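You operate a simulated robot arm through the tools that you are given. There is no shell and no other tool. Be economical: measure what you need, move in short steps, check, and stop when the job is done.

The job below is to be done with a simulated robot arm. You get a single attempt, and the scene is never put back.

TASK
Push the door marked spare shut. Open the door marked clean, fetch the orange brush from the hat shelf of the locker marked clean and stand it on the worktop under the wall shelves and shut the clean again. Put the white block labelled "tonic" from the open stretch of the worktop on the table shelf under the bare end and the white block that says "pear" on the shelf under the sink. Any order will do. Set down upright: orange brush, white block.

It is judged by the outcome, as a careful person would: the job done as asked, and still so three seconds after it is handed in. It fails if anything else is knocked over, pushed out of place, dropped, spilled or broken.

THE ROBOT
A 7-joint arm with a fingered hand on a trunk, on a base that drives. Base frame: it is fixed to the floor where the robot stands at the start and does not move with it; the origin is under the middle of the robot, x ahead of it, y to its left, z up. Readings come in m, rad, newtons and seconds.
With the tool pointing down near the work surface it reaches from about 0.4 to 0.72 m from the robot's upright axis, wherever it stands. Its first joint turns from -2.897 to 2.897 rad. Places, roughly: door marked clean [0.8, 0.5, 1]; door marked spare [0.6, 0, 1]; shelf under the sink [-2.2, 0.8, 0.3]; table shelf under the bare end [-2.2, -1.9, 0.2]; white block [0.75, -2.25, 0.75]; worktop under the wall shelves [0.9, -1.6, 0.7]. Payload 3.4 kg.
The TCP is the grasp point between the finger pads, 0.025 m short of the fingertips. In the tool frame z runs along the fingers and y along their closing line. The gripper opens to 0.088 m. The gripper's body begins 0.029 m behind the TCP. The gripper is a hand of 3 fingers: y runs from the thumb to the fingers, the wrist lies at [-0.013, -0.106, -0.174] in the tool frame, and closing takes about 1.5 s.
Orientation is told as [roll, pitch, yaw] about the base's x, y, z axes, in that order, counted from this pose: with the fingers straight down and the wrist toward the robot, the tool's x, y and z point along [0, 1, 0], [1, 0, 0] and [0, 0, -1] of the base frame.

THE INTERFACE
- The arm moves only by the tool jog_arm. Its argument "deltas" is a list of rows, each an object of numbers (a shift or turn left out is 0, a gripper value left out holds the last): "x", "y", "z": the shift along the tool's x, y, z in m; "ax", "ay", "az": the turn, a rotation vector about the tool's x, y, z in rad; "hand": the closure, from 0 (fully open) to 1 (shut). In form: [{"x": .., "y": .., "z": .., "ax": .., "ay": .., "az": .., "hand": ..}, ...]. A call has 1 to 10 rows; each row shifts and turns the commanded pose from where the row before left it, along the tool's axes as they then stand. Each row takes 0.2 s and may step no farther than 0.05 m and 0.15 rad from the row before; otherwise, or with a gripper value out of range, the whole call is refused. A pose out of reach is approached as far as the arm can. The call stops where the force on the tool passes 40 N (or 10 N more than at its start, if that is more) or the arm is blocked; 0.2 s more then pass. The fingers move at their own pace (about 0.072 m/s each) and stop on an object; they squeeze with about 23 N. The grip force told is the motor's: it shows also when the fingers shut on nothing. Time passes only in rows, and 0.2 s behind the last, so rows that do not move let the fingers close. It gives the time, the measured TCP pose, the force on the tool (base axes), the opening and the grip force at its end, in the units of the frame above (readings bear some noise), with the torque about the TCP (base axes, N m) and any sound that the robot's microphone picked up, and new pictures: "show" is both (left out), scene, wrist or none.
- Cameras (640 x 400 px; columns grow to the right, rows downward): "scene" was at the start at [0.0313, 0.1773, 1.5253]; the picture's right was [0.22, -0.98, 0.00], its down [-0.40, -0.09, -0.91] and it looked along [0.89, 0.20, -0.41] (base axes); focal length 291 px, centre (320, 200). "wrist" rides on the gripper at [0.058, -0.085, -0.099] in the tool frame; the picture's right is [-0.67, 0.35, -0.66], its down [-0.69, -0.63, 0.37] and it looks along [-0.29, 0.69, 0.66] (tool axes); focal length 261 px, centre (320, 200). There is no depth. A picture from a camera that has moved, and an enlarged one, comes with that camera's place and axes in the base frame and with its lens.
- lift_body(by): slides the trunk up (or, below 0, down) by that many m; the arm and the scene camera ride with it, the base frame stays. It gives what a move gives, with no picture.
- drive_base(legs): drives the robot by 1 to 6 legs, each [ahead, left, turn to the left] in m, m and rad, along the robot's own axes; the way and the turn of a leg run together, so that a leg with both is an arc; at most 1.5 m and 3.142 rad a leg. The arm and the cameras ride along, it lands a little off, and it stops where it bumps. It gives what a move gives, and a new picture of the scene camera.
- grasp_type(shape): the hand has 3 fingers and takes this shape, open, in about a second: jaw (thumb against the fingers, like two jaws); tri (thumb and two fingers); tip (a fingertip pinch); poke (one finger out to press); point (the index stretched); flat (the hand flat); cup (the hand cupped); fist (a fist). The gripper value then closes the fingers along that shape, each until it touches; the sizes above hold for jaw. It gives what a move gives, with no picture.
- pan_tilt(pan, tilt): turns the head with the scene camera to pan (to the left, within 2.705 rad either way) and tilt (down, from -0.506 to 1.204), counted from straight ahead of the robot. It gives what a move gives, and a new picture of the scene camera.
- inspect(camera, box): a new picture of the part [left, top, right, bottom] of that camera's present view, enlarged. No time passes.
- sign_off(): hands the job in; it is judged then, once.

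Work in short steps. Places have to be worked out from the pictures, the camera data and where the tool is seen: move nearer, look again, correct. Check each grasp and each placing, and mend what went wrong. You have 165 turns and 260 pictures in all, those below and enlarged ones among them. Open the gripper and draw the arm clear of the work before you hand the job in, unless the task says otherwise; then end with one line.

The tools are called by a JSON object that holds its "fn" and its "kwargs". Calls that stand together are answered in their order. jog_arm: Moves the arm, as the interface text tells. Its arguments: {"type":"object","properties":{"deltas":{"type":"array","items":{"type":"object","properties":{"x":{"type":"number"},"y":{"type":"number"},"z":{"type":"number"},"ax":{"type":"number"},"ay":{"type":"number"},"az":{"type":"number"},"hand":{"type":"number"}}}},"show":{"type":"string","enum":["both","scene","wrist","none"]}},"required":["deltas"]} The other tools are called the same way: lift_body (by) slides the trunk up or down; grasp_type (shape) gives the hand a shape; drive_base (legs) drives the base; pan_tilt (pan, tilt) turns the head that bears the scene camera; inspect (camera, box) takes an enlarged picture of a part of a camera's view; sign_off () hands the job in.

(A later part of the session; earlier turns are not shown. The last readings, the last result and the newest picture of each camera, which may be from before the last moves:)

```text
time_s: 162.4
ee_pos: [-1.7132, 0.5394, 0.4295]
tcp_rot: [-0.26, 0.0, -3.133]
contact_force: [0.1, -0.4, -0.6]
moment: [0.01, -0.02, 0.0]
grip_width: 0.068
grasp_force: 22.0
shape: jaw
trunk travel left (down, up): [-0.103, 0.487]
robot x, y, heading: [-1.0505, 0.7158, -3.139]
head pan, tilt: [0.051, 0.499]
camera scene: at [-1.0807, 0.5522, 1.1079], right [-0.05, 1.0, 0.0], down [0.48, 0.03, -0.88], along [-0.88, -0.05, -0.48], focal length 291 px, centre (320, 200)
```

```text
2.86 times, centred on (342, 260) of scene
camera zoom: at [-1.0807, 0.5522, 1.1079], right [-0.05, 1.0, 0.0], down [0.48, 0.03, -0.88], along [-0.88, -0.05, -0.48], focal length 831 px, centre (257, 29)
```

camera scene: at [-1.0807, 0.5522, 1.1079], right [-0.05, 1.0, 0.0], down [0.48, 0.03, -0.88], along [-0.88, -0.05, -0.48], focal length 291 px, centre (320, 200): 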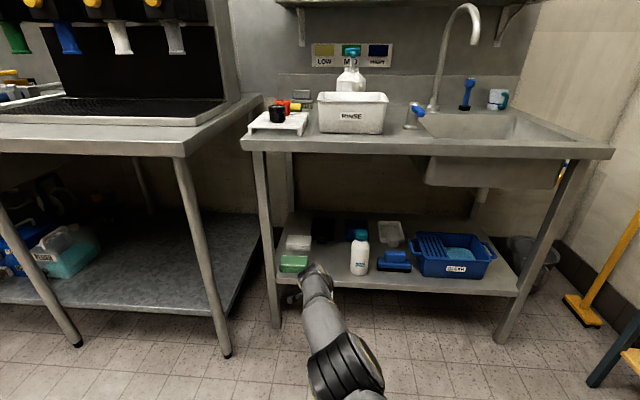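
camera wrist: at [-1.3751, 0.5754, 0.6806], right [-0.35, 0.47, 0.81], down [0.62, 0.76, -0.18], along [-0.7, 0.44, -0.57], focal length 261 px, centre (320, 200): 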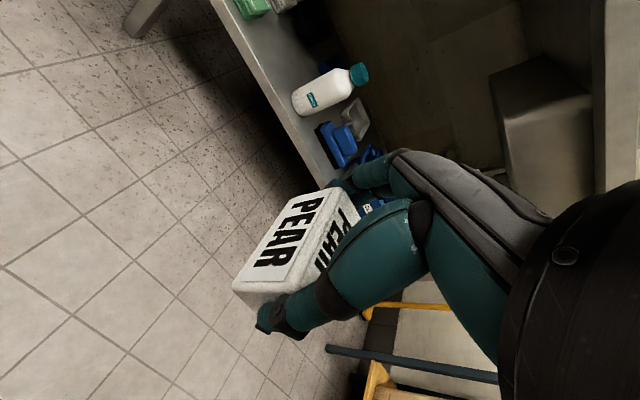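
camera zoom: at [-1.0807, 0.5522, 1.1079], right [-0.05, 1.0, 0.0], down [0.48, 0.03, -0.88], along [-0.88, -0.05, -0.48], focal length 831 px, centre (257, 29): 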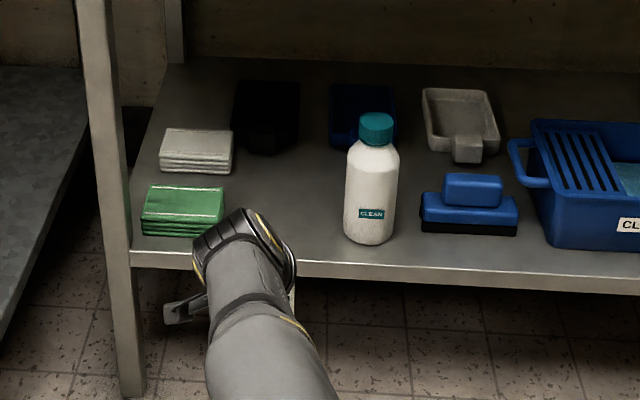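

Gap y 0.443–0.625 confirmed, shelf front x≈-1.93. Drive in 0.275 m to TCP ≈[-1.988, 0.535].

{"fn": "drive_base", "kwargs": {"legs": [[0.275, 0.005, 0]]}}

{"fn": "lift_body", "kwargs": {"by": -0.07}}

{"fn": "inspect", "kwargs": {"camera": "wrist", "box": [0, 0, 640, 400]}}

```text
time_s: 164.3
ee_pos: [-1.979, 0.5275, 0.4296]
tcp_rot: [-0.259, 0.003, -3.128]
contact_force: [0.3, 0.0, -1.0]
moment: [0.01, 0.0, -0.01]
grip_width: 0.068
grasp_force: 23.5
shape: jaw
trunk travel left (down, up): [-0.103, 0.487]
robot x, y, heading: [-1.3183, 0.7093, -3.135]
head pan, tilt: [0.051, 0.499]
camera scene: at [-1.3464, 0.5451, 1.1079], right [-0.06, 1.0, 0.0], down [0.48, 0.03, -0.88], along [-0.88, -0.05, -0.48], focal length 291 px, centre (320, 200)
```

scene: 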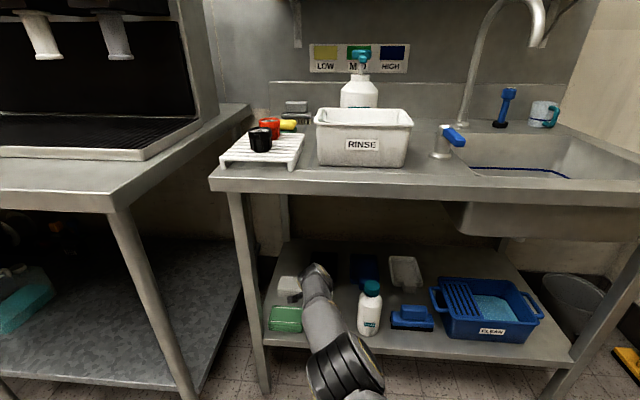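

```text
time_s: 165.4
ee_pos: [-1.9793, 0.5285, 0.3597]
tcp_rot: [-0.262, 0.001, -3.126]
contact_force: [-1.4, 0.1, 0.0]
moment: [0.0, 0.02, 0.0]
grip_width: 0.068
grasp_force: 23.1
shape: jaw
trunk travel left (down, up): [-0.033, 0.557]
robot x, y, heading: [-1.3197, 0.7104, -3.132]
head pan, tilt: [0.051, 0.499]
```

```text
1.00 times, centred on (320, 200) of wrist (not enlarged: the box is as wide or as high as the picture)
camera zoom: at [-1.8924, 0.4471, 0.4405], right [-0.36, 0.47, 0.81], down [0.62, 0.77, -0.18], along [-0.7, 0.43, -0.57], focal length 261 px, centre (320, 200)
```

zoom: 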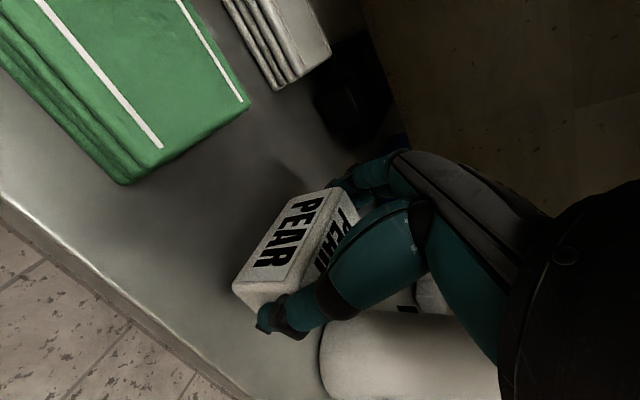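

Clear on both sides. Feel down the last centimetres.

{"fn": "jog_arm", "kwargs": {"deltas": [{"z": 0.0145, "x": 0.0038}, {"z": 0.0097, "x": 0.0025}, {}], "show": "none"}}

{"fn": "jog_arm", "kwargs": {"deltas": [{"z": 0.004, "x": 0.001}, {}], "show": "none"}}

{"fn": "jog_arm", "kwargs": {"deltas": [{"z": 0.004, "x": 0.001}, {}], "show": "wrist"}}

```text
time_s: 166.2
ee_pos: [-1.98, 0.5285, 0.3396]
tcp_rot: [-0.26, -0.006, -3.123]
contact_force: [0.8, -1.5, 25.2]
moment: [-0.03, -0.03, -0.11]
grip_width: 0.0671
grasp_force: 23.1
shape: jaw
trunk travel left (down, up): [-0.033, 0.557]
robot x, y, heading: [-1.315, 0.7073, -3.13]
head pan, tilt: [0.051, 0.499]
```

```text
time_s: 166.6
ee_pos: [-1.9823, 0.5273, 0.3388]
tcp_rot: [-0.258, -0.013, -3.119]
contact_force: [2.4, 0.6, 21.3]
moment: [-0.07, 0.0, -0.01]
grip_width: 0.0662
grasp_force: 23.6
shape: jaw
trunk travel left (down, up): [-0.033, 0.557]
robot x, y, heading: [-1.3204, 0.7095, -3.13]
head pan, tilt: [0.051, 0.499]
stopped in row 2: the force on the tool passed its limit at 42 N (the readings are from after the stop); the commanded pose is now the measured one
```

```text
time_s: 167.1
ee_pos: [-1.9825, 0.5268, 0.3388]
tcp_rot: [-0.252, -0.023, -3.119]
contact_force: [3.1, 0.3, 21.4]
moment: [-0.07, -0.22, -0.02]
grip_width: 0.0663
grasp_force: 23.2
shape: jaw
trunk travel left (down, up): [-0.033, 0.557]
robot x, y, heading: [-1.3197, 0.7105, -3.135]
head pan, tilt: [0.051, 0.499]
stopped in row 2: the force on the tool passed its limit at 41 N (the readings are from after the stop); the commanded pose is now the measured one
camera wrist: at [-1.8943, 0.4467, 0.418], right [-0.34, 0.48, 0.81], down [0.61, 0.77, -0.2], along [-0.72, 0.43, -0.55], focal length 261 px, centre (320, 200)
```

wrist: 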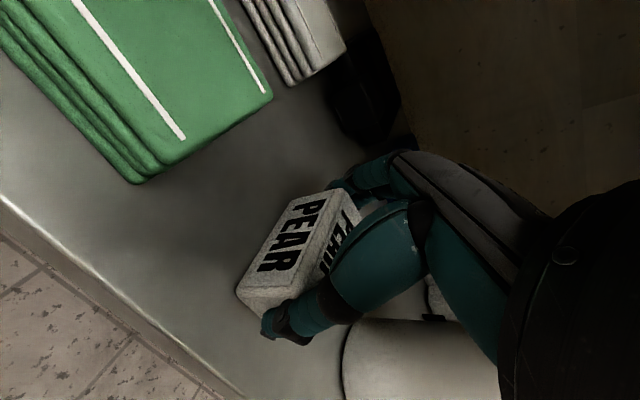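

The block rests on the shelf. Relieve slightly and open.

{"fn": "jog_arm", "kwargs": {"deltas": [{"z": -0.001}, {"hand": 0.8}, {"hand": 0.5}, {"hand": 0}, {}, {}, {}], "show": "wrist"}}

```text
time_s: 168.7
ee_pos: [-1.9813, 0.5277, 0.3365]
tcp_rot: [-0.255, -0.016, -3.122]
contact_force: [-0.6, 0.5, 12.8]
moment: [-0.06, 0.18, 0.05]
grip_width: 0.0879
grasp_force: 0.0
shape: jaw
trunk travel left (down, up): [-0.033, 0.557]
robot x, y, heading: [-1.3175, 0.7088, -3.13]
head pan, tilt: [0.051, 0.499]
camera wrist: at [-1.8933, 0.447, 0.416], right [-0.35, 0.48, 0.81], down [0.61, 0.77, -0.19], along [-0.71, 0.43, -0.56], focal length 261 px, centre (320, 200)
```

wrist: 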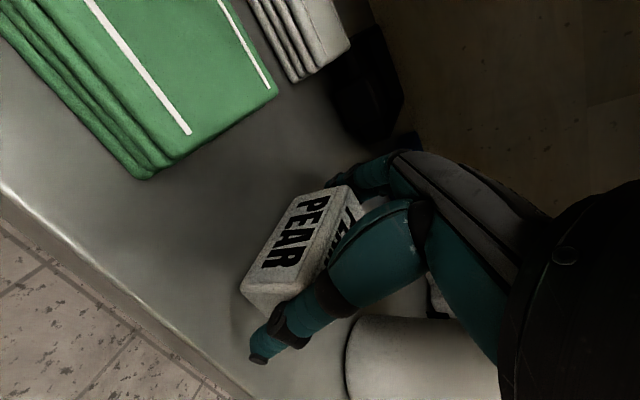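

Released, block standing. Lift straight up with the trunk, then back out and check.

{"fn": "lift_body", "kwargs": {"by": 0.12}}

{"fn": "inspect", "kwargs": {"camera": "wrist", "box": [0, 0, 640, 400]}}

{"fn": "drive_base", "kwargs": {"legs": [[-0.5, 0, 0]]}}

{"fn": "inspect", "kwargs": {"camera": "scene", "box": [230, 180, 454, 320]}}

```text
time_s: 170.2
ee_pos: [-1.9821, 0.5265, 0.4561]
tcp_rot: [-0.254, -0.016, -3.121]
contact_force: [1.3, 0.0, -2.0]
moment: [-0.04, 0.01, 0.01]
grip_width: 0.0879
grasp_force: 0.0
shape: jaw
trunk travel left (down, up): [-0.153, 0.437]
robot x, y, heading: [-1.3192, 0.7122, -3.131]
head pan, tilt: [0.051, 0.499]
```

```text
1.00 times, centred on (320, 200) of wrist (not enlarged: the box is as wide or as high as the picture)
camera zoom: at [-1.8939, 0.4468, 0.5355], right [-0.35, 0.47, 0.81], down [0.61, 0.77, -0.19], along [-0.71, 0.43, -0.56], focal length 261 px, centre (320, 200)
```

zoom: 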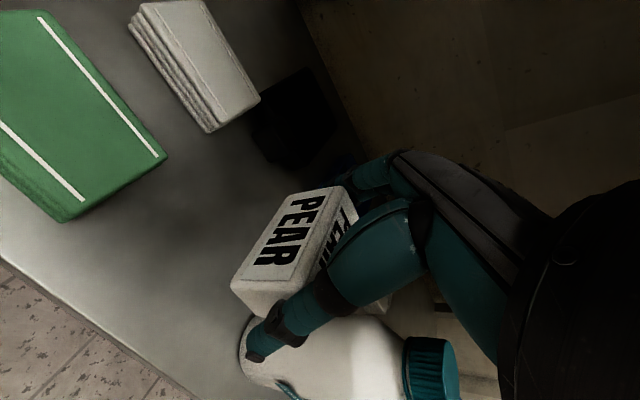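

```text
time_s: 173.2
ee_pos: [-1.4812, 0.5251, 0.4558]
tcp_rot: [-0.257, -0.016, -3.1]
contact_force: [-0.5, -0.2, -0.8]
moment: [-0.04, -0.03, -0.02]
grip_width: 0.0878
grasp_force: 0.0
shape: jaw
trunk travel left (down, up): [-0.153, 0.437]
robot x, y, heading: [-0.8225, 0.7182, -3.109]
head pan, tilt: [0.051, 0.499]
camera scene: at [-0.8468, 0.555, 1.1578], right [-0.08, 1.0, 0.0], down [0.48, 0.04, -0.88], along [-0.88, -0.07, -0.48], focal length 291 px, centre (320, 200)
```

scene: 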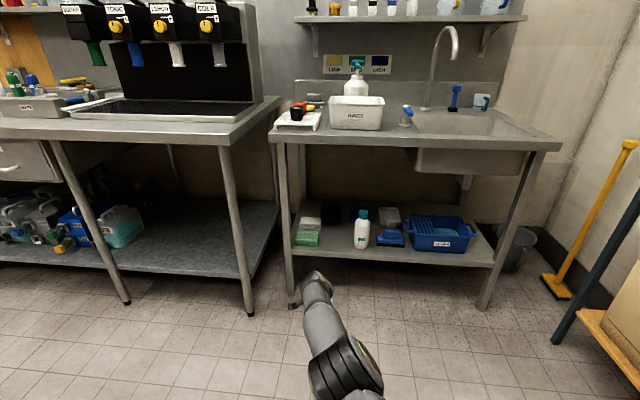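

```text
2.86 times, centred on (342, 250) of scene
camera zoom: at [-0.8468, 0.555, 1.1578], right [-0.08, 1.0, 0.0], down [0.48, 0.04, -0.88], along [-0.88, -0.07, -0.48], focal length 831 px, centre (257, 57)
```

zoom: 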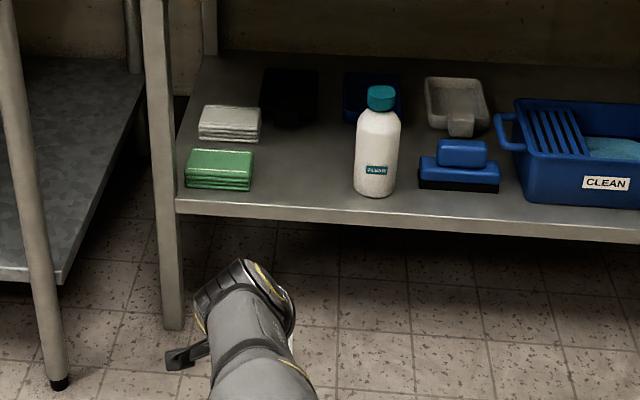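

Pear isn't on the shelf — it may still be wedged in the hand. Check the wrist view.

{"fn": "inspect", "kwargs": {"camera": "wrist", "box": [0, 0, 640, 400]}}

{"fn": "pan_tilt", "kwargs": {"pan": 0.15, "tilt": 0.95}}

```text
1.00 times, centred on (320, 200) of wrist (not enlarged: the box is as wide or as high as the picture)
camera zoom: at [-1.3922, 0.4458, 0.5355], right [-0.36, 0.47, 0.81], down [0.59, 0.78, -0.19], along [-0.72, 0.41, -0.56], focal length 261 px, centre (320, 200)
```

zoom: 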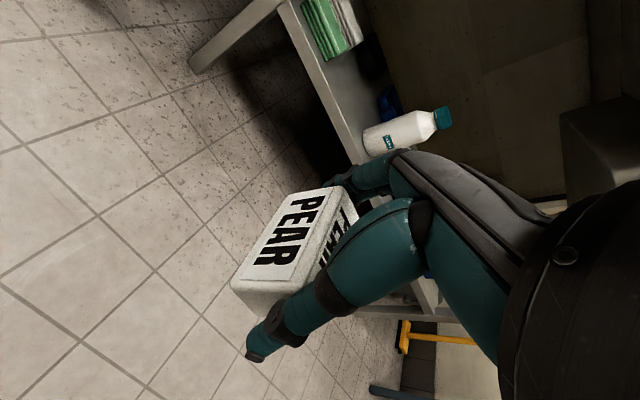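

```text
time_s: 174.1
ee_pos: [-1.4826, 0.5241, 0.4553]
tcp_rot: [-0.255, -0.016, -3.098]
contact_force: [-0.6, -0.3, -1.8]
moment: [0.0, 0.01, -0.03]
grip_width: 0.088
grasp_force: 0.0
shape: jaw
trunk travel left (down, up): [-0.153, 0.437]
robot x, y, heading: [-0.8241, 0.7188, -3.11]
head pan, tilt: [0.15, 0.949]
camera scene: at [-0.8276, 0.5493, 1.1204], right [-0.18, 0.98, 0.0], down [0.8, 0.15, -0.58], along [-0.57, -0.1, -0.81], focal length 291 px, centre (320, 200)
```

scene: 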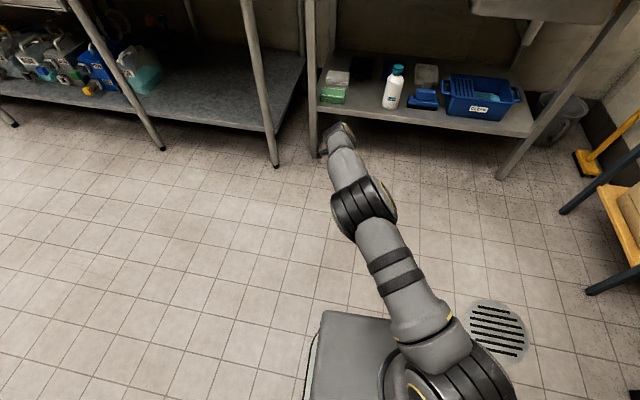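

The pear is still wedged up between the finger roots even with the fingers open. Secure it again by closing, go back over the gap, and free it there.

{"fn": "jog_arm", "kwargs": {"deltas": [{"hand": 1}, {}, {}, {}, {}], "show": "none"}}

{"fn": "drive_base", "kwargs": {"legs": [[0.25, 0, -0.022]]}}

{"fn": "inspect", "kwargs": {"camera": "wrist", "box": [180, 120, 500, 320]}}

```text
time_s: 175.2
ee_pos: [-1.4823, 0.5237, 0.4566]
tcp_rot: [-0.255, -0.017, -3.101]
contact_force: [1.5, -0.1, 0.6]
moment: [0.01, -0.01, 0.02]
grip_width: 0.0674
grasp_force: 23.6
shape: jaw
trunk travel left (down, up): [-0.153, 0.437]
robot x, y, heading: [-0.8226, 0.7196, -3.107]
head pan, tilt: [0.15, 0.949]
```

```text
time_s: 177.1
ee_pos: [-1.7306, 0.5352, 0.4545]
tcp_rot: [-0.255, -0.017, -3.121]
contact_force: [-0.6, 0.6, -0.6]
moment: [-0.02, -0.01, -0.01]
grip_width: 0.0675
grasp_force: 22.6
shape: jaw
trunk travel left (down, up): [-0.153, 0.437]
robot x, y, heading: [-1.0697, 0.721, -3.128]
head pan, tilt: [0.15, 0.949]
camera scene: at [-1.0757, 0.5447, 1.1204], right [-0.16, 0.99, 0.0], down [0.8, 0.13, -0.58], along [-0.57, -0.09, -0.81], focal length 291 px, centre (320, 200)
```

scene: 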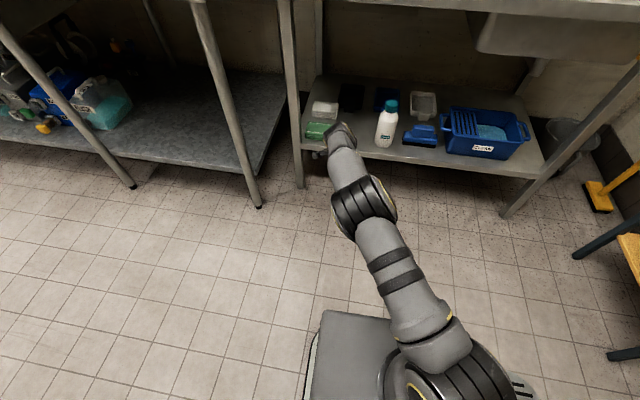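

```text
2.00 times, centred on (340, 220) of wrist
camera zoom: at [-1.6426, 0.4542, 0.5356], right [-0.35, 0.48, 0.81], down [0.61, 0.77, -0.19], along [-0.71, 0.43, -0.56], focal length 521 px, centre (280, 160)
```

zoom: 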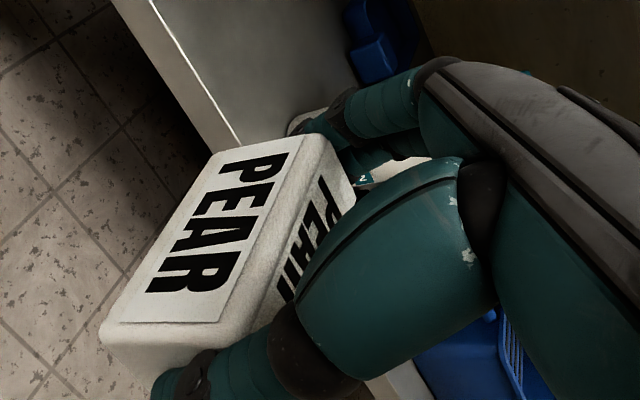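

Go back over the gap and set down again.

{"fn": "drive_base", "kwargs": {"legs": [[0.25, 0.005, -0.01]]}}

{"fn": "lift_body", "kwargs": {"by": -0.1}}

{"fn": "jog_arm", "kwargs": {"deltas": [{"z": 0.008, "x": 0.002}, {}], "show": "wrist"}}

```text
time_s: 178.9
ee_pos: [-1.9796, 0.5345, 0.4542]
tcp_rot: [-0.255, -0.015, -3.131]
contact_force: [-0.5, -0.1, -0.5]
moment: [0.01, 0.01, 0.01]
grip_width: 0.0677
grasp_force: 23.0
shape: jaw
trunk travel left (down, up): [-0.153, 0.437]
robot x, y, heading: [-1.3115, 0.713, 3.138]
head pan, tilt: [0.15, 0.949]
camera scene: at [-1.3253, 0.5388, 1.1204], right [-0.15, 0.99, 0.0], down [0.8, 0.12, -0.58], along [-0.58, -0.09, -0.81], focal length 291 px, centre (320, 200)
```

scene: 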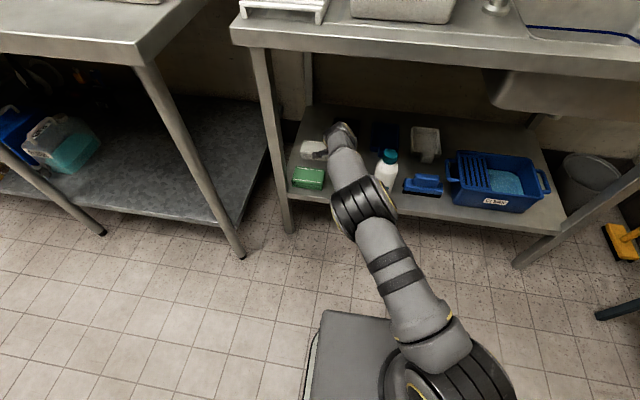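

```text
time_s: 180.2
ee_pos: [-1.9796, 0.5338, 0.3552]
tcp_rot: [-0.254, -0.015, -3.132]
contact_force: [0.8, 0.1, 0.1]
moment: [0.02, 0.0, -0.01]
grip_width: 0.0676
grasp_force: 22.6
shape: jaw
trunk travel left (down, up): [-0.053, 0.537]
robot x, y, heading: [-1.3164, 0.7099, 3.14]
head pan, tilt: [0.15, 0.949]
```

```text
time_s: 180.8
ee_pos: [-1.9789, 0.5361, 0.3466]
tcp_rot: [-0.254, -0.015, -3.132]
contact_force: [0.2, -0.3, 0.0]
moment: [0.0, 0.0, 0.01]
grip_width: 0.0675
grasp_force: 23.1
shape: jaw
trunk travel left (down, up): [-0.053, 0.537]
robot x, y, heading: [-1.314, 0.7069, 3.137]
head pan, tilt: [0.15, 0.949]
camera wrist: at [-1.8923, 0.4534, 0.4272], right [-0.34, 0.48, 0.81], down [0.62, 0.76, -0.19], along [-0.71, 0.44, -0.56], focal length 261 px, centre (320, 200)
```

wrist: 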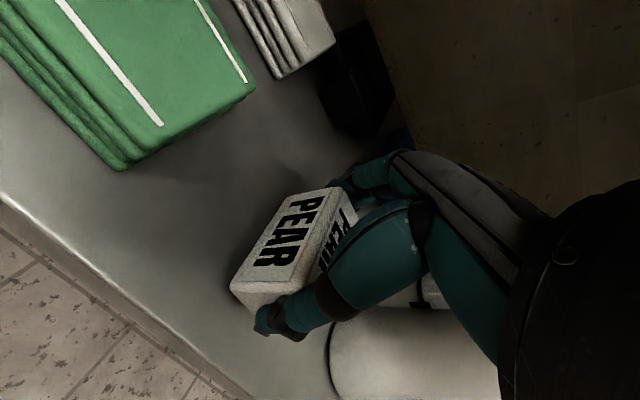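

{"fn": "jog_arm", "kwargs": {"deltas": [{"z": 0.005, "x": 0.0013}, {"hand": 0.8}, {"hand": 0.4}, {"hand": 0}, {}, {}, {}], "show": "none"}}

{"fn": "inspect", "kwargs": {"camera": "wrist", "box": [180, 120, 500, 320]}}

```text
time_s: 182.4
ee_pos: [-1.9815, 0.5341, 0.3415]
tcp_rot: [-0.255, -0.015, -3.131]
contact_force: [-0.6, 0.6, 0.1]
moment: [0.03, 0.03, -0.02]
grip_width: 0.0879
grasp_force: 0.0
shape: jaw
trunk travel left (down, up): [-0.053, 0.537]
robot x, y, heading: [-1.3117, 0.7128, 3.143]
head pan, tilt: [0.15, 0.949]
```

```text
2.00 times, centred on (340, 220) of wrist
camera zoom: at [-1.8926, 0.4531, 0.4223], right [-0.34, 0.48, 0.81], down [0.62, 0.76, -0.19], along [-0.71, 0.44, -0.56], focal length 521 px, centre (280, 160)
```

zoom: 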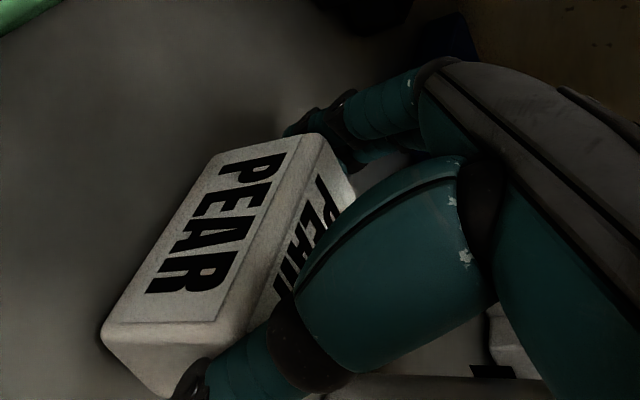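

Try a gentle wiggle while rising 1 cm to free it.

{"fn": "jog_arm", "kwargs": {"deltas": [{"y": 0.004}, {"y": -0.008}, {"y": 0.006, "z": -0.003}, {"y": -0.006, "z": -0.003}, {"y": 0.004, "z": -0.004}, {"z": -0.004}], "show": "none"}}

{"fn": "inspect", "kwargs": {"camera": "wrist", "box": [180, 120, 500, 320]}}

```text
time_s: 183.8
ee_pos: [-1.9797, 0.5308, 0.3556]
tcp_rot: [-0.257, -0.015, -3.131]
contact_force: [0.5, 0.0, -0.8]
moment: [0.02, 0.01, 0.01]
grip_width: 0.0878
grasp_force: 0.0
shape: jaw
trunk travel left (down, up): [-0.053, 0.537]
robot x, y, heading: [-1.3188, 0.7045, 3.141]
head pan, tilt: [0.15, 0.949]
```

```text
2.00 times, centred on (340, 220) of wrist
camera zoom: at [-1.892, 0.4495, 0.4353], right [-0.34, 0.48, 0.81], down [0.62, 0.76, -0.19], along [-0.71, 0.44, -0.56], focal length 521 px, centre (280, 160)
```

zoom: 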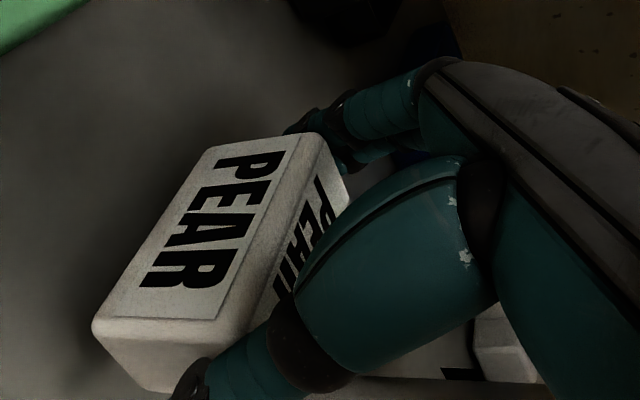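

Still wedged. Lower to just above the shelf and change the hand shape to flat, which should move the thumb away.

{"fn": "jog_arm", "kwargs": {"deltas": [{"z": 0.008, "x": 0.002}, {}], "show": "none"}}

{"fn": "grasp_type", "kwargs": {"shape": "flat"}}

{"fn": "inspect", "kwargs": {"camera": "wrist", "box": [0, 0, 640, 400]}}

```text
time_s: 184.4
ee_pos: [-1.9809, 0.5318, 0.347]
tcp_rot: [-0.254, -0.014, -3.131]
contact_force: [0.2, 0.0, -0.2]
moment: [0.01, 0.01, 0.01]
grip_width: 0.0876
grasp_force: 0.1
shape: jaw
trunk travel left (down, up): [-0.053, 0.537]
robot x, y, heading: [-1.3167, 0.7067, 3.144]
head pan, tilt: [0.15, 0.949]
```

```text
time_s: 185.3
ee_pos: [-1.9803, 0.5294, 0.3473]
tcp_rot: [-0.254, -0.015, -3.131]
contact_force: [0.4, -0.6, 2.7]
moment: [-0.01, 0.29, 0.09]
grip_width: 0.0
grasp_force: 0.0
shape: flat
trunk travel left (down, up): [-0.053, 0.537]
robot x, y, heading: [-1.3138, 0.7069, 3.14]
head pan, tilt: [0.15, 0.949]
```

```text
1.00 times, centred on (320, 200) of wrist (not enlarged: the box is as wide or as high as the picture)
camera zoom: at [-1.8925, 0.4497, 0.4278], right [-0.34, 0.48, 0.81], down [0.62, 0.76, -0.19], along [-0.71, 0.44, -0.56], focal length 261 px, centre (320, 200)
```

zoom: 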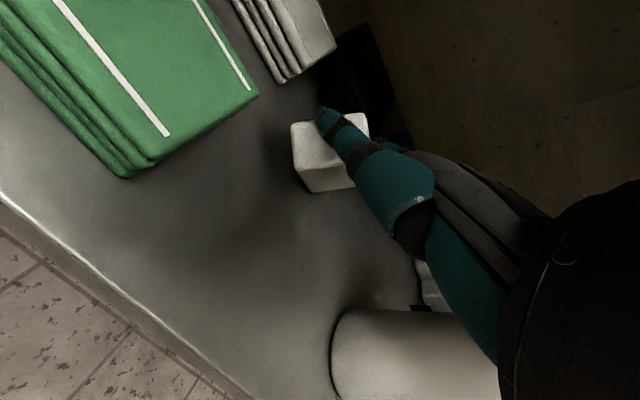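

The block was released but shifted. Lift a little and look.

{"fn": "lift_body", "kwargs": {"by": 0.04}}

{"fn": "inspect", "kwargs": {"camera": "wrist", "box": [0, 0, 640, 400]}}

```text
time_s: 186.1
ee_pos: [-1.9811, 0.5322, 0.3876]
tcp_rot: [-0.255, -0.013, -3.131]
contact_force: [-0.5, -0.3, 0.2]
moment: [0.01, -0.03, 0.02]
grip_width: 0.0
grasp_force: 0.1
shape: flat
trunk travel left (down, up): [-0.093, 0.497]
robot x, y, heading: [-1.3149, 0.7099, 3.142]
head pan, tilt: [0.15, 0.949]
```

```text
1.00 times, centred on (320, 200) of wrist (not enlarged: the box is as wide or as high as the picture)
camera zoom: at [-1.8925, 0.4499, 0.467], right [-0.34, 0.48, 0.81], down [0.62, 0.76, -0.19], along [-0.71, 0.44, -0.56], focal length 261 px, centre (320, 200)
```

zoom: 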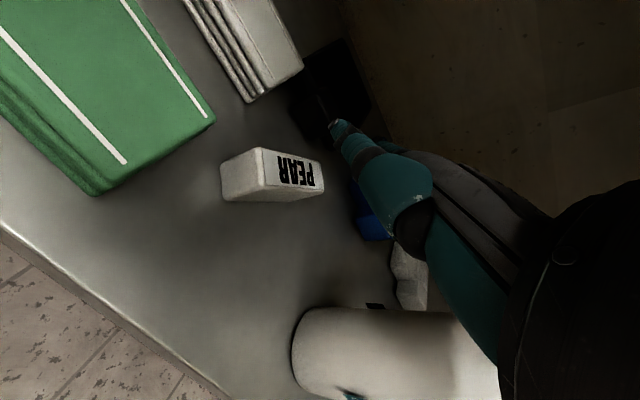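

{"fn": "lift_body", "kwargs": {"by": 0.1}}

{"fn": "drive_base", "kwargs": {"legs": [[-0.3, 0, 0]]}}

{"fn": "pan_tilt", "kwargs": {"pan": 0.2, "tilt": 0.65}}

{"fn": "inspect", "kwargs": {"camera": "wrist", "box": [0, 0, 640, 400]}}

```text
time_s: 187.4
ee_pos: [-1.9792, 0.5308, 0.4869]
tcp_rot: [-0.256, -0.016, -3.132]
contact_force: [0.0, 0.2, -0.2]
moment: [0.04, -0.01, 0.0]
grip_width: 0.0002
grasp_force: 0.1
shape: flat
trunk travel left (down, up): [-0.193, 0.397]
robot x, y, heading: [-1.3134, 0.7116, 3.146]
head pan, tilt: [0.15, 0.949]
```

```text
time_s: 189.5
ee_pos: [-1.6802, 0.5349, 0.4867]
tcp_rot: [-0.255, -0.016, -3.138]
contact_force: [0.2, 0.5, -0.3]
moment: [0.01, -0.01, 0.01]
grip_width: 0.0
grasp_force: 0.2
shape: flat
trunk travel left (down, up): [-0.193, 0.397]
robot x, y, heading: [-1.0139, 0.708, 3.136]
head pan, tilt: [0.15, 0.949]
camera scene: at [-1.0253, 0.5377, 1.1604], right [-0.14, 0.99, 0.0], down [0.8, 0.12, -0.58], along [-0.58, -0.08, -0.81], focal length 291 px, centre (320, 200)
```

scene: 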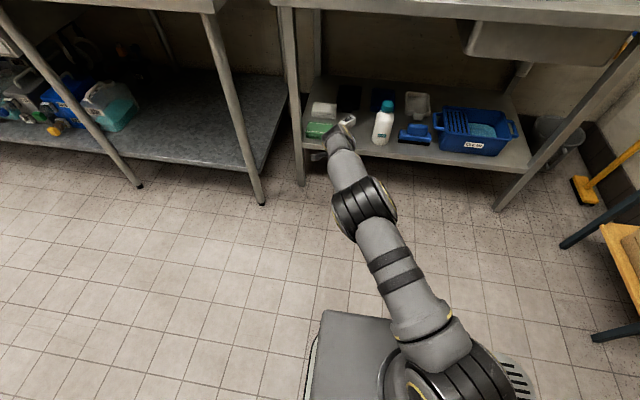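

```text
time_s: 190.3
ee_pos: [-1.6795, 0.534, 0.4863]
tcp_rot: [-0.255, -0.015, -3.139]
contact_force: [-0.4, -0.5, 0.5]
moment: [0.03, 0.0, 0.05]
grip_width: 0.0
grasp_force: 0.2
shape: flat
trunk travel left (down, up): [-0.193, 0.397]
robot x, y, heading: [-1.0139, 0.7093, 3.129]
head pan, tilt: [0.201, 0.649]
camera scene: at [-1.0384, 0.5314, 1.1844], right [-0.19, 0.98, 0.0], down [0.59, 0.12, -0.8], along [-0.78, -0.15, -0.61], focal length 291 px, centre (320, 200)
```

scene: 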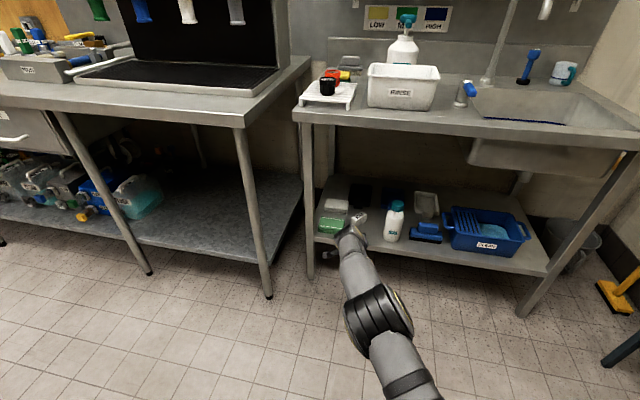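

```text
1.00 times, centred on (320, 200) of wrist (not enlarged: the box is as wide or as high as the picture)
camera zoom: at [-1.5931, 0.4528, 0.5671], right [-0.34, 0.48, 0.81], down [0.62, 0.76, -0.19], along [-0.7, 0.44, -0.56], focal length 261 px, centre (320, 200)
```

zoom: 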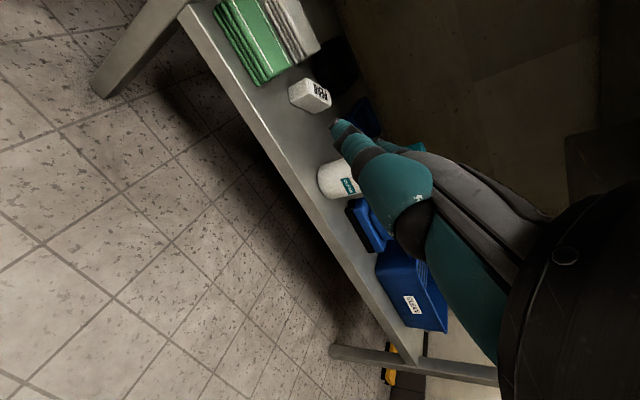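

{"fn": "inspect", "kwargs": {"camera": "wrist", "box": [260, 60, 372, 130]}}

{"fn": "inspect", "kwargs": {"camera": "scene", "box": [310, 180, 406, 240]}}

```text
5.71 times, centred on (316, 95) of wrist
camera zoom: at [-1.5931, 0.4528, 0.5671], right [-0.34, 0.48, 0.81], down [0.62, 0.76, -0.19], along [-0.7, 0.44, -0.56], focal length 1489 px, centre (343, 800)
```

zoom: 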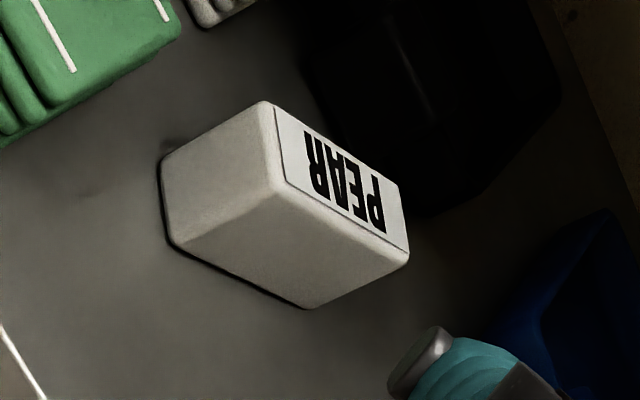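

```text
6.67 times, centred on (358, 210) of scene
camera zoom: at [-1.0384, 0.5314, 1.1844], right [-0.19, 0.98, 0.0], down [0.59, 0.12, -0.8], along [-0.78, -0.15, -0.61], focal length 1939 px, centre (67, 133)
```

zoom: 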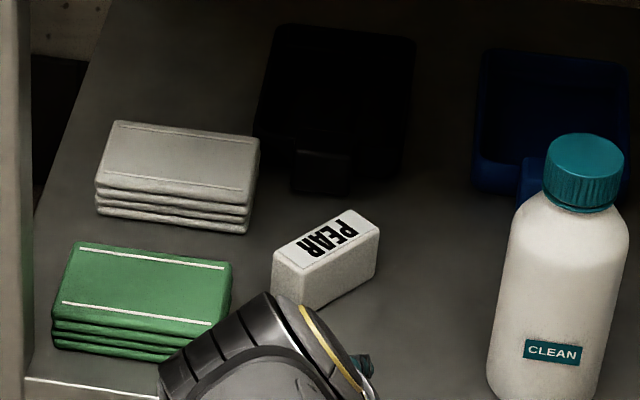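

The text proportions match the top label, so the pear stands upright on the sink shelf at ≈[-2.03,0.52]; bottle and boxes undisturbed. Now go look at the bare-end table shelf.

{"fn": "drive_base", "kwargs": {"legs": [[-0.3, 0, 0], [0, 1.4, 0], [0, 1.0, 0]]}}

{"fn": "pan_tilt", "kwargs": {"pan": 0.0, "tilt": 0.5}}

{"fn": "grasp_type", "kwargs": {"shape": "jaw"}}

```text
time_s: 203.9
ee_pos: [-1.3659, -1.9259, 0.4877]
tcp_rot: [-0.255, -0.016, -3.105]
contact_force: [0.3, 0.2, -0.5]
moment: [0.01, -0.01, 0.03]
grip_width: 0.0
grasp_force: 0.1
shape: flat
trunk travel left (down, up): [-0.193, 0.397]
robot x, y, heading: [-0.7071, -1.7304, -3.116]
head pan, tilt: [0.201, 0.649]
camera scene: at [-0.7257, -1.908, 1.1845], right [-0.22, 0.97, 0.0], down [0.59, 0.14, -0.8], along [-0.78, -0.18, -0.6], focal length 291 px, centre (320, 200)
```

scene: 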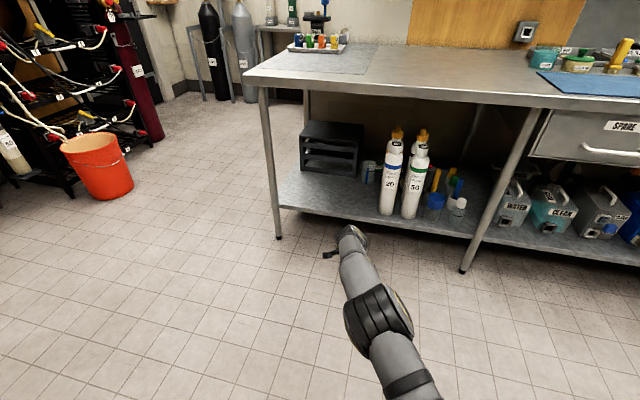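

```text
time_s: 204.6
ee_pos: [-1.3668, -1.9264, 0.4872]
tcp_rot: [-0.254, -0.015, -3.104]
contact_force: [-0.6, -0.4, -0.7]
moment: [0.0, 0.01, -0.06]
grip_width: 0.0
grasp_force: 0.0
shape: flat
trunk travel left (down, up): [-0.193, 0.397]
robot x, y, heading: [-0.7042, -1.7302, -3.113]
head pan, tilt: [0.0, 0.499]
camera scene: at [-0.732, -1.8909, 1.1978], right [-0.03, 1.0, 0.0], down [0.48, 0.01, -0.88], along [-0.88, -0.02, -0.48], focal length 291 px, centre (320, 200)
```

scene: 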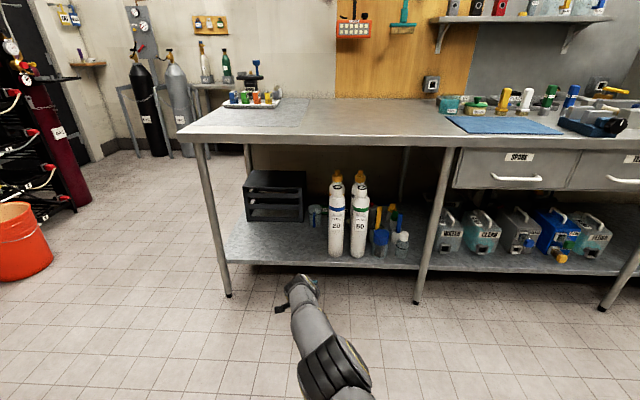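

```text
time_s: 205.5
ee_pos: [-1.3667, -1.9262, 0.4862]
tcp_rot: [-0.254, -0.017, -3.106]
contact_force: [-0.6, 0.1, -0.2]
moment: [0.04, -0.02, -0.04]
grip_width: 0.0878
grasp_force: 0.0
shape: jaw
trunk travel left (down, up): [-0.193, 0.397]
robot x, y, heading: [-0.7074, -1.7284, -3.118]
head pan, tilt: [0.0, 0.499]
```

The shelf under the bare end has free space around [-1.95,-2.15] (surface z≈0.235). Now fetch tonic: raise the trunk, straighten the hand to point straight down, and turn around.

{"fn": "lift_body", "kwargs": {"by": 0.38}}

{"fn": "jog_arm", "kwargs": {"deltas": [{"ay": 0.127}, {"ay": 0.127}, {"az": -0.1428}, {"az": -0.1428}, {"az": -0.1428}, {"az": -0.1428}, {"az": -0.1428}, {"az": -0.1428}], "show": "none"}}

{"fn": "jog_arm", "kwargs": {"deltas": [{"az": -0.1428}, {"az": -0.1428}, {"az": -0.1428}, {"az": -0.1428}, {"az": -0.1428}], "show": "none"}}

{"fn": "drive_base", "kwargs": {"legs": [[-0.1, 0, 0], [0, 0, -3.14]]}}

```text
time_s: 209.2
ee_pos: [-1.3667, -1.9258, 0.8659]
tcp_rot: [-0.255, -0.014, -3.106]
contact_force: [-0.6, -0.4, 0.2]
moment: [0.03, -0.01, -0.01]
grip_width: 0.0879
grasp_force: 0.0
shape: jaw
trunk travel left (down, up): [-0.573, 0.017]
robot x, y, heading: [-0.705, -1.7265, -3.119]
head pan, tilt: [0.0, 0.499]
```

```text
time_s: 211.0
ee_pos: [-1.3676, -1.9275, 0.8666]
tcp_rot: [-0.013, -0.009, -2.245]
contact_force: [0.5, 0.3, 0.5]
moment: [0.02, 0.01, 0.03]
grip_width: 0.0877
grasp_force: 0.0
shape: jaw
trunk travel left (down, up): [-0.573, 0.017]
robot x, y, heading: [-0.7084, -1.7301, -3.117]
head pan, tilt: [0.0, 0.499]
```

```text
time_s: 212.2
ee_pos: [-1.3114, -1.9186, 0.8883]
tcp_rot: [-0.016, 0.001, -1.533]
contact_force: [0.8, 0.1, -0.3]
moment: [-0.01, 0.01, 0.02]
grip_width: 0.0876
grasp_force: 0.1
shape: jaw
out of reach, approached as far as the arm can: row 2, 3, 4, 5
trunk travel left (down, up): [-0.573, 0.017]
robot x, y, heading: [-0.7038, -1.731, -3.113]
head pan, tilt: [0.0, 0.499]
```

```text
time_s: 220.7
ee_pos: [0.0024, -1.5575, 0.8873]
tcp_rot: [-0.015, 0.003, 1.579]
contact_force: [-1.0, -0.2, -0.3]
moment: [0.05, 0.0, -0.01]
grip_width: 0.0878
grasp_force: 0.0
shape: jaw
trunk travel left (down, up): [-0.573, 0.017]
robot x, y, heading: [-0.6093, -1.7285, -0.011]
head pan, tilt: [0.0, 0.499]
camera scene: at [-0.5756, -1.5714, 1.5779], right [0.0, -1.0, 0.0], down [-0.48, 0.0, -0.88], along [0.88, 0.0, -0.48], focal length 291 px, centre (320, 200)
```

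scene: 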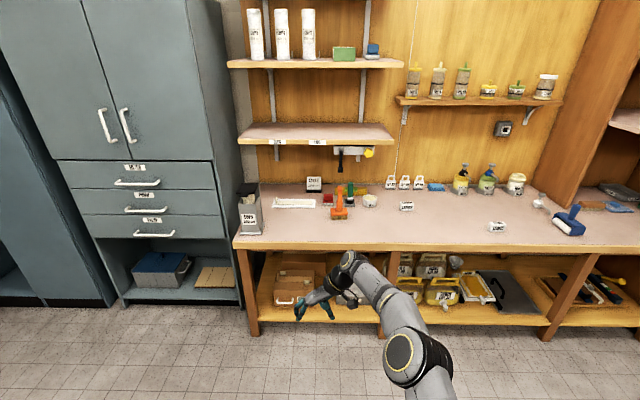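

Hand is vertical with closing line along y. Strafe to line up with tonic and look closely.

{"fn": "drive_base", "kwargs": {"legs": [[0.35, -0.9, 0.005]]}}

{"fn": "inspect", "kwargs": {"camera": "scene", "box": [240, 150, 400, 250]}}

{"fn": "inspect", "kwargs": {"camera": "wrist", "box": [0, 0, 640, 400]}}

```text
time_s: 225.8
ee_pos: [0.3561, -2.4734, 0.8869]
tcp_rot: [-0.016, 0.002, 1.577]
contact_force: [0.1, 0.2, 0.6]
moment: [-0.03, -0.04, -0.01]
grip_width: 0.0878
grasp_force: 0.0
shape: jaw
trunk travel left (down, up): [-0.573, 0.017]
robot x, y, heading: [-0.2567, -2.6397, -0.004]
head pan, tilt: [0.0, 0.499]
camera scene: at [-0.2226, -2.4859, 1.5779], right [0.0, -1.0, 0.0], down [-0.48, 0.0, -0.88], along [0.88, 0.0, -0.48], focal length 291 px, centre (320, 200)
```

scene: 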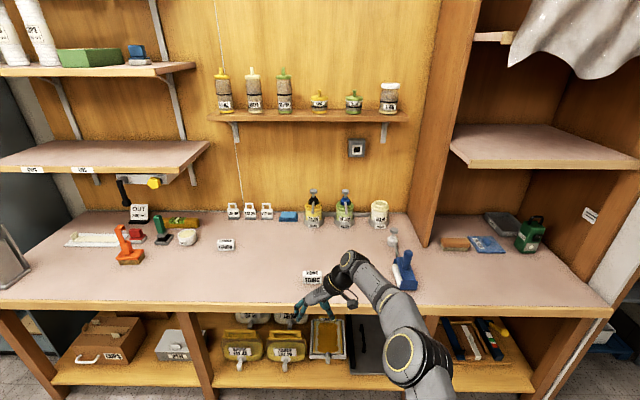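

```text
4.00 times, centred on (320, 200) of scene
camera zoom: at [-0.2226, -2.4859, 1.5779], right [0.0, -1.0, 0.0], down [-0.48, 0.0, -0.88], along [0.88, 0.0, -0.48], focal length 1163 px, centre (320, 200)
```

zoom: 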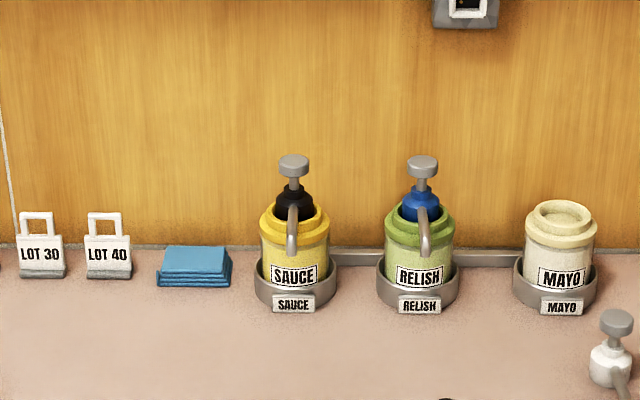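

```text
1.00 times, centred on (320, 200) of wrist (not enlarged: the box is as wide or as high as the picture)
camera zoom: at [0.2975, -2.5596, 0.9861], right [0.66, 0.35, 0.67], down [0.69, -0.63, -0.35], along [0.29, 0.7, -0.66], focal length 261 px, centre (320, 200)
```

zoom: 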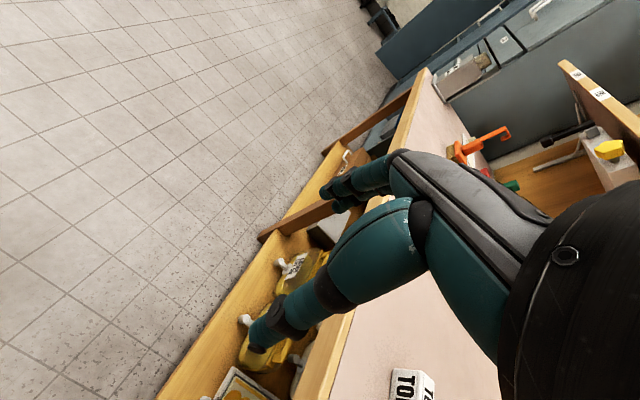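

{"fn": "inspect", "kwargs": {"camera": "scene", "box": [272, 250, 368, 310]}}

```text
6.67 times, centred on (320, 280) of scene
camera zoom: at [-0.2226, -2.4859, 1.5779], right [0.0, -1.0, 0.0], down [-0.48, 0.0, -0.88], along [0.88, 0.0, -0.48], focal length 1939 px, centre (320, -333)
```

zoom: 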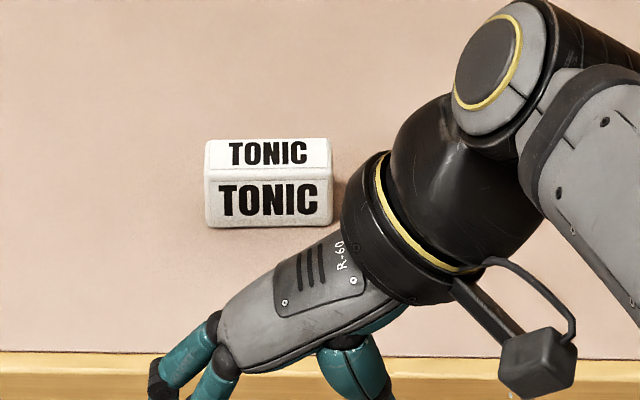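

Tonic: centre ≈[0.636,-2.4555], yaw ≈+0.085, top z≈0.782. Drive over it and align.

{"fn": "drive_base", "kwargs": {"legs": [[0.275, 0.015, 0]]}}

{"fn": "jog_arm", "kwargs": {"deltas": [{"z": 0.02, "az": -0.079}, {}], "show": "wrist"}}

{"fn": "inspect", "kwargs": {"camera": "scene", "box": [240, 230, 400, 330]}}

```text
time_s: 227.8
ee_pos: [0.6337, -2.4564, 0.8864]
tcp_rot: [-0.014, 0.002, 1.583]
contact_force: [0.4, 0.1, 0.7]
moment: [0.02, 0.0, -0.01]
grip_width: 0.0879
grasp_force: 0.0
shape: jaw
trunk travel left (down, up): [-0.573, 0.017]
robot x, y, heading: [0.0211, -2.6299, 0.002]
head pan, tilt: [0.0, 0.499]
camera scene: at [0.0551, -2.4713, 1.5778], right [0.0, -1.0, 0.0], down [-0.48, 0.0, -0.88], along [0.88, 0.0, -0.48], focal length 291 px, centre (320, 200)
```

scene: 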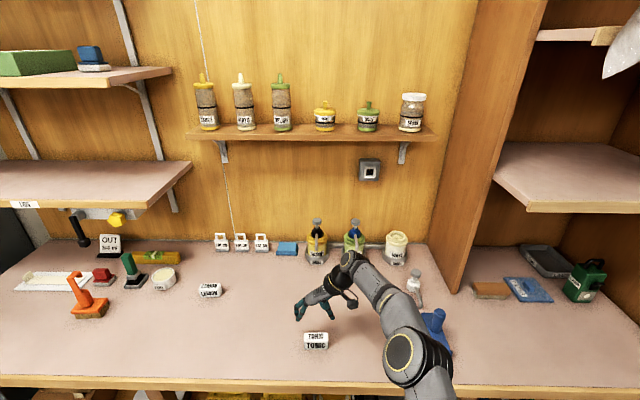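

```text
time_s: 228.4
ee_pos: [0.628, -2.4578, 0.8662]
tcp_rot: [-0.016, 0.003, 1.659]
contact_force: [-0.1, -0.5, 0.1]
moment: [-0.01, -0.03, 0.01]
grip_width: 0.0878
grasp_force: 0.0
shape: jaw
out of reach, approached as far as the arm can: row 1
trunk travel left (down, up): [-0.573, 0.017]
robot x, y, heading: [0.0233, -2.6323, -0.001]
head pan, tilt: [0.0, 0.499]
camera wrist: at [0.5778, -2.549, 0.9654], right [0.63, 0.41, 0.66], down [0.74, -0.57, -0.35], along [0.23, 0.72, -0.66], focal length 261 px, centre (320, 200)
```

wrist: 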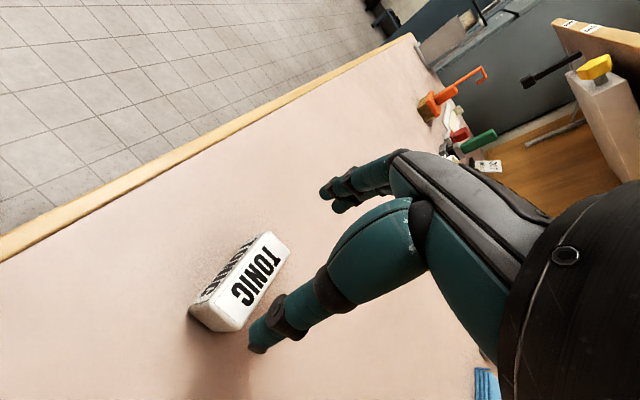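

```text
4.00 times, centred on (320, 280) of scene
camera zoom: at [0.0547, -2.4711, 1.5778], right [0.0, -1.0, 0.0], down [-0.48, 0.0, -0.88], along [0.88, 0.0, -0.48], focal length 1163 px, centre (320, -120)
```

zoom: 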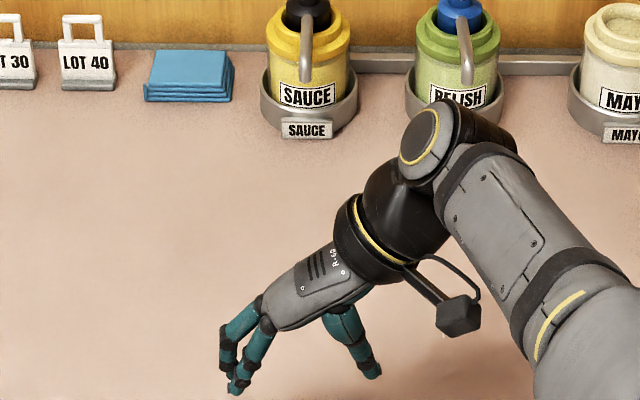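

Aligned within millimetres. Descend to TCP z≈0.79 (shallower than before so the block doesn't wedge).

{"fn": "jog_arm", "kwargs": {"deltas": [{"z": 0.026, "x": -0.003}, {"z": 0.026, "x": -0.003}, {"z": 0.024}, {}], "show": "wrist"}}

{"fn": "inspect", "kwargs": {"camera": "scene", "box": [240, 280, 400, 380]}}

```text
time_s: 229.4
ee_pos: [0.619, -2.4647, 0.7935]
tcp_rot: [-0.016, 0.004, 1.66]
contact_force: [-0.2, 0.3, 0.0]
moment: [-0.03, -0.03, 0.01]
grip_width: 0.0881
grasp_force: 0.0
shape: jaw
out of reach, approached as far as the arm can: row 1, 2, 3
trunk travel left (down, up): [-0.573, 0.017]
robot x, y, heading: [0.0245, -2.6245, -0.0]
head pan, tilt: [0.0, 0.499]
camera wrist: at [0.5683, -2.5562, 0.8923], right [0.63, 0.41, 0.66], down [0.74, -0.57, -0.35], along [0.23, 0.72, -0.66], focal length 261 px, centre (320, 200)
```

wrist: 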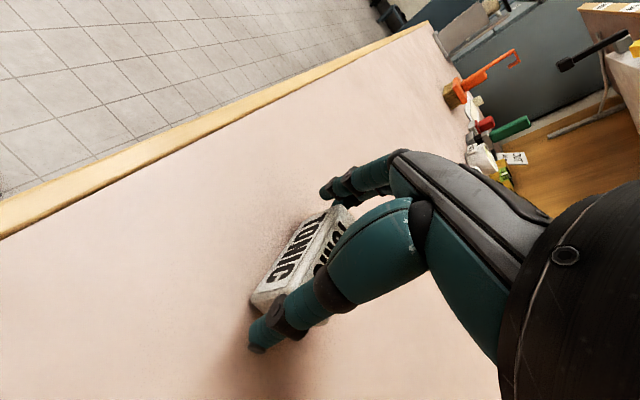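

```text
4.00 times, centred on (320, 330) of scene
camera zoom: at [0.0545, -2.4713, 1.5779], right [0.0, -1.0, 0.0], down [-0.48, 0.0, -0.88], along [0.88, 0.0, -0.48], focal length 1163 px, centre (320, -320)
```

zoom: 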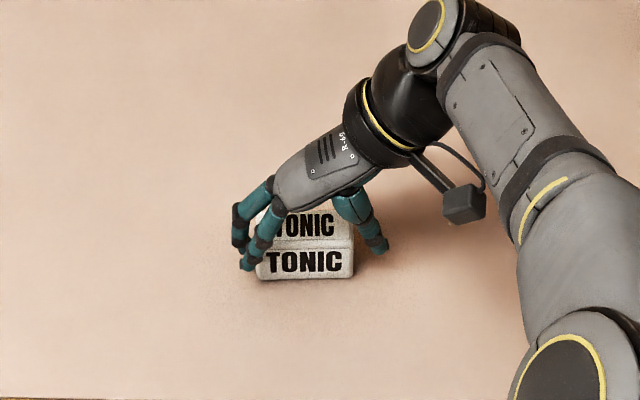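

Reach limit pulled the TCP a little off (-7 mm y, -15 mm x). Nudge with the base.

{"fn": "drive_base", "kwargs": {"legs": [[0.015, 0.006, 0]]}}

{"fn": "inspect", "kwargs": {"camera": "wrist", "box": [160, 120, 480, 320]}}

```text
time_s: 230.2
ee_pos: [0.6358, -2.4596, 0.794]
tcp_rot: [-0.013, 0.005, 1.658]
contact_force: [0.0, 0.2, -0.1]
moment: [-0.01, -0.01, 0.01]
grip_width: 0.088
grasp_force: 0.1
shape: jaw
trunk travel left (down, up): [-0.573, 0.017]
robot x, y, heading: [0.0358, -2.6226, 0.001]
head pan, tilt: [0.0, 0.499]
camera scene: at [0.0703, -2.4649, 1.5778], right [0.0, -1.0, 0.0], down [-0.48, 0.0, -0.88], along [0.88, 0.0, -0.48], focal length 291 px, centre (320, 200)
```

scene: 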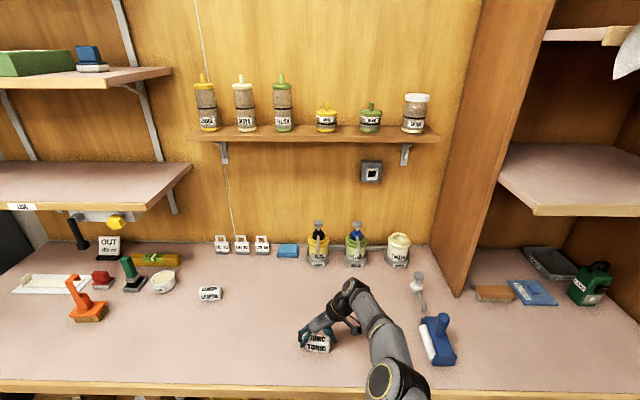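

```text
2.00 times, centred on (320, 220) of wrist
camera zoom: at [0.5838, -2.5501, 0.8922], right [0.63, 0.41, 0.66], down [0.74, -0.57, -0.35], along [0.23, 0.72, -0.66], focal length 521 px, centre (320, 160)
```

zoom: 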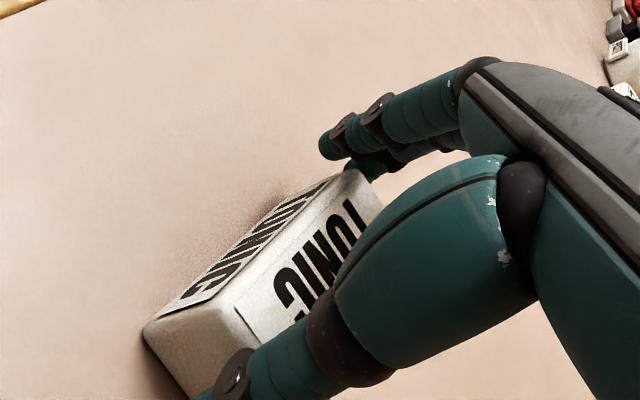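

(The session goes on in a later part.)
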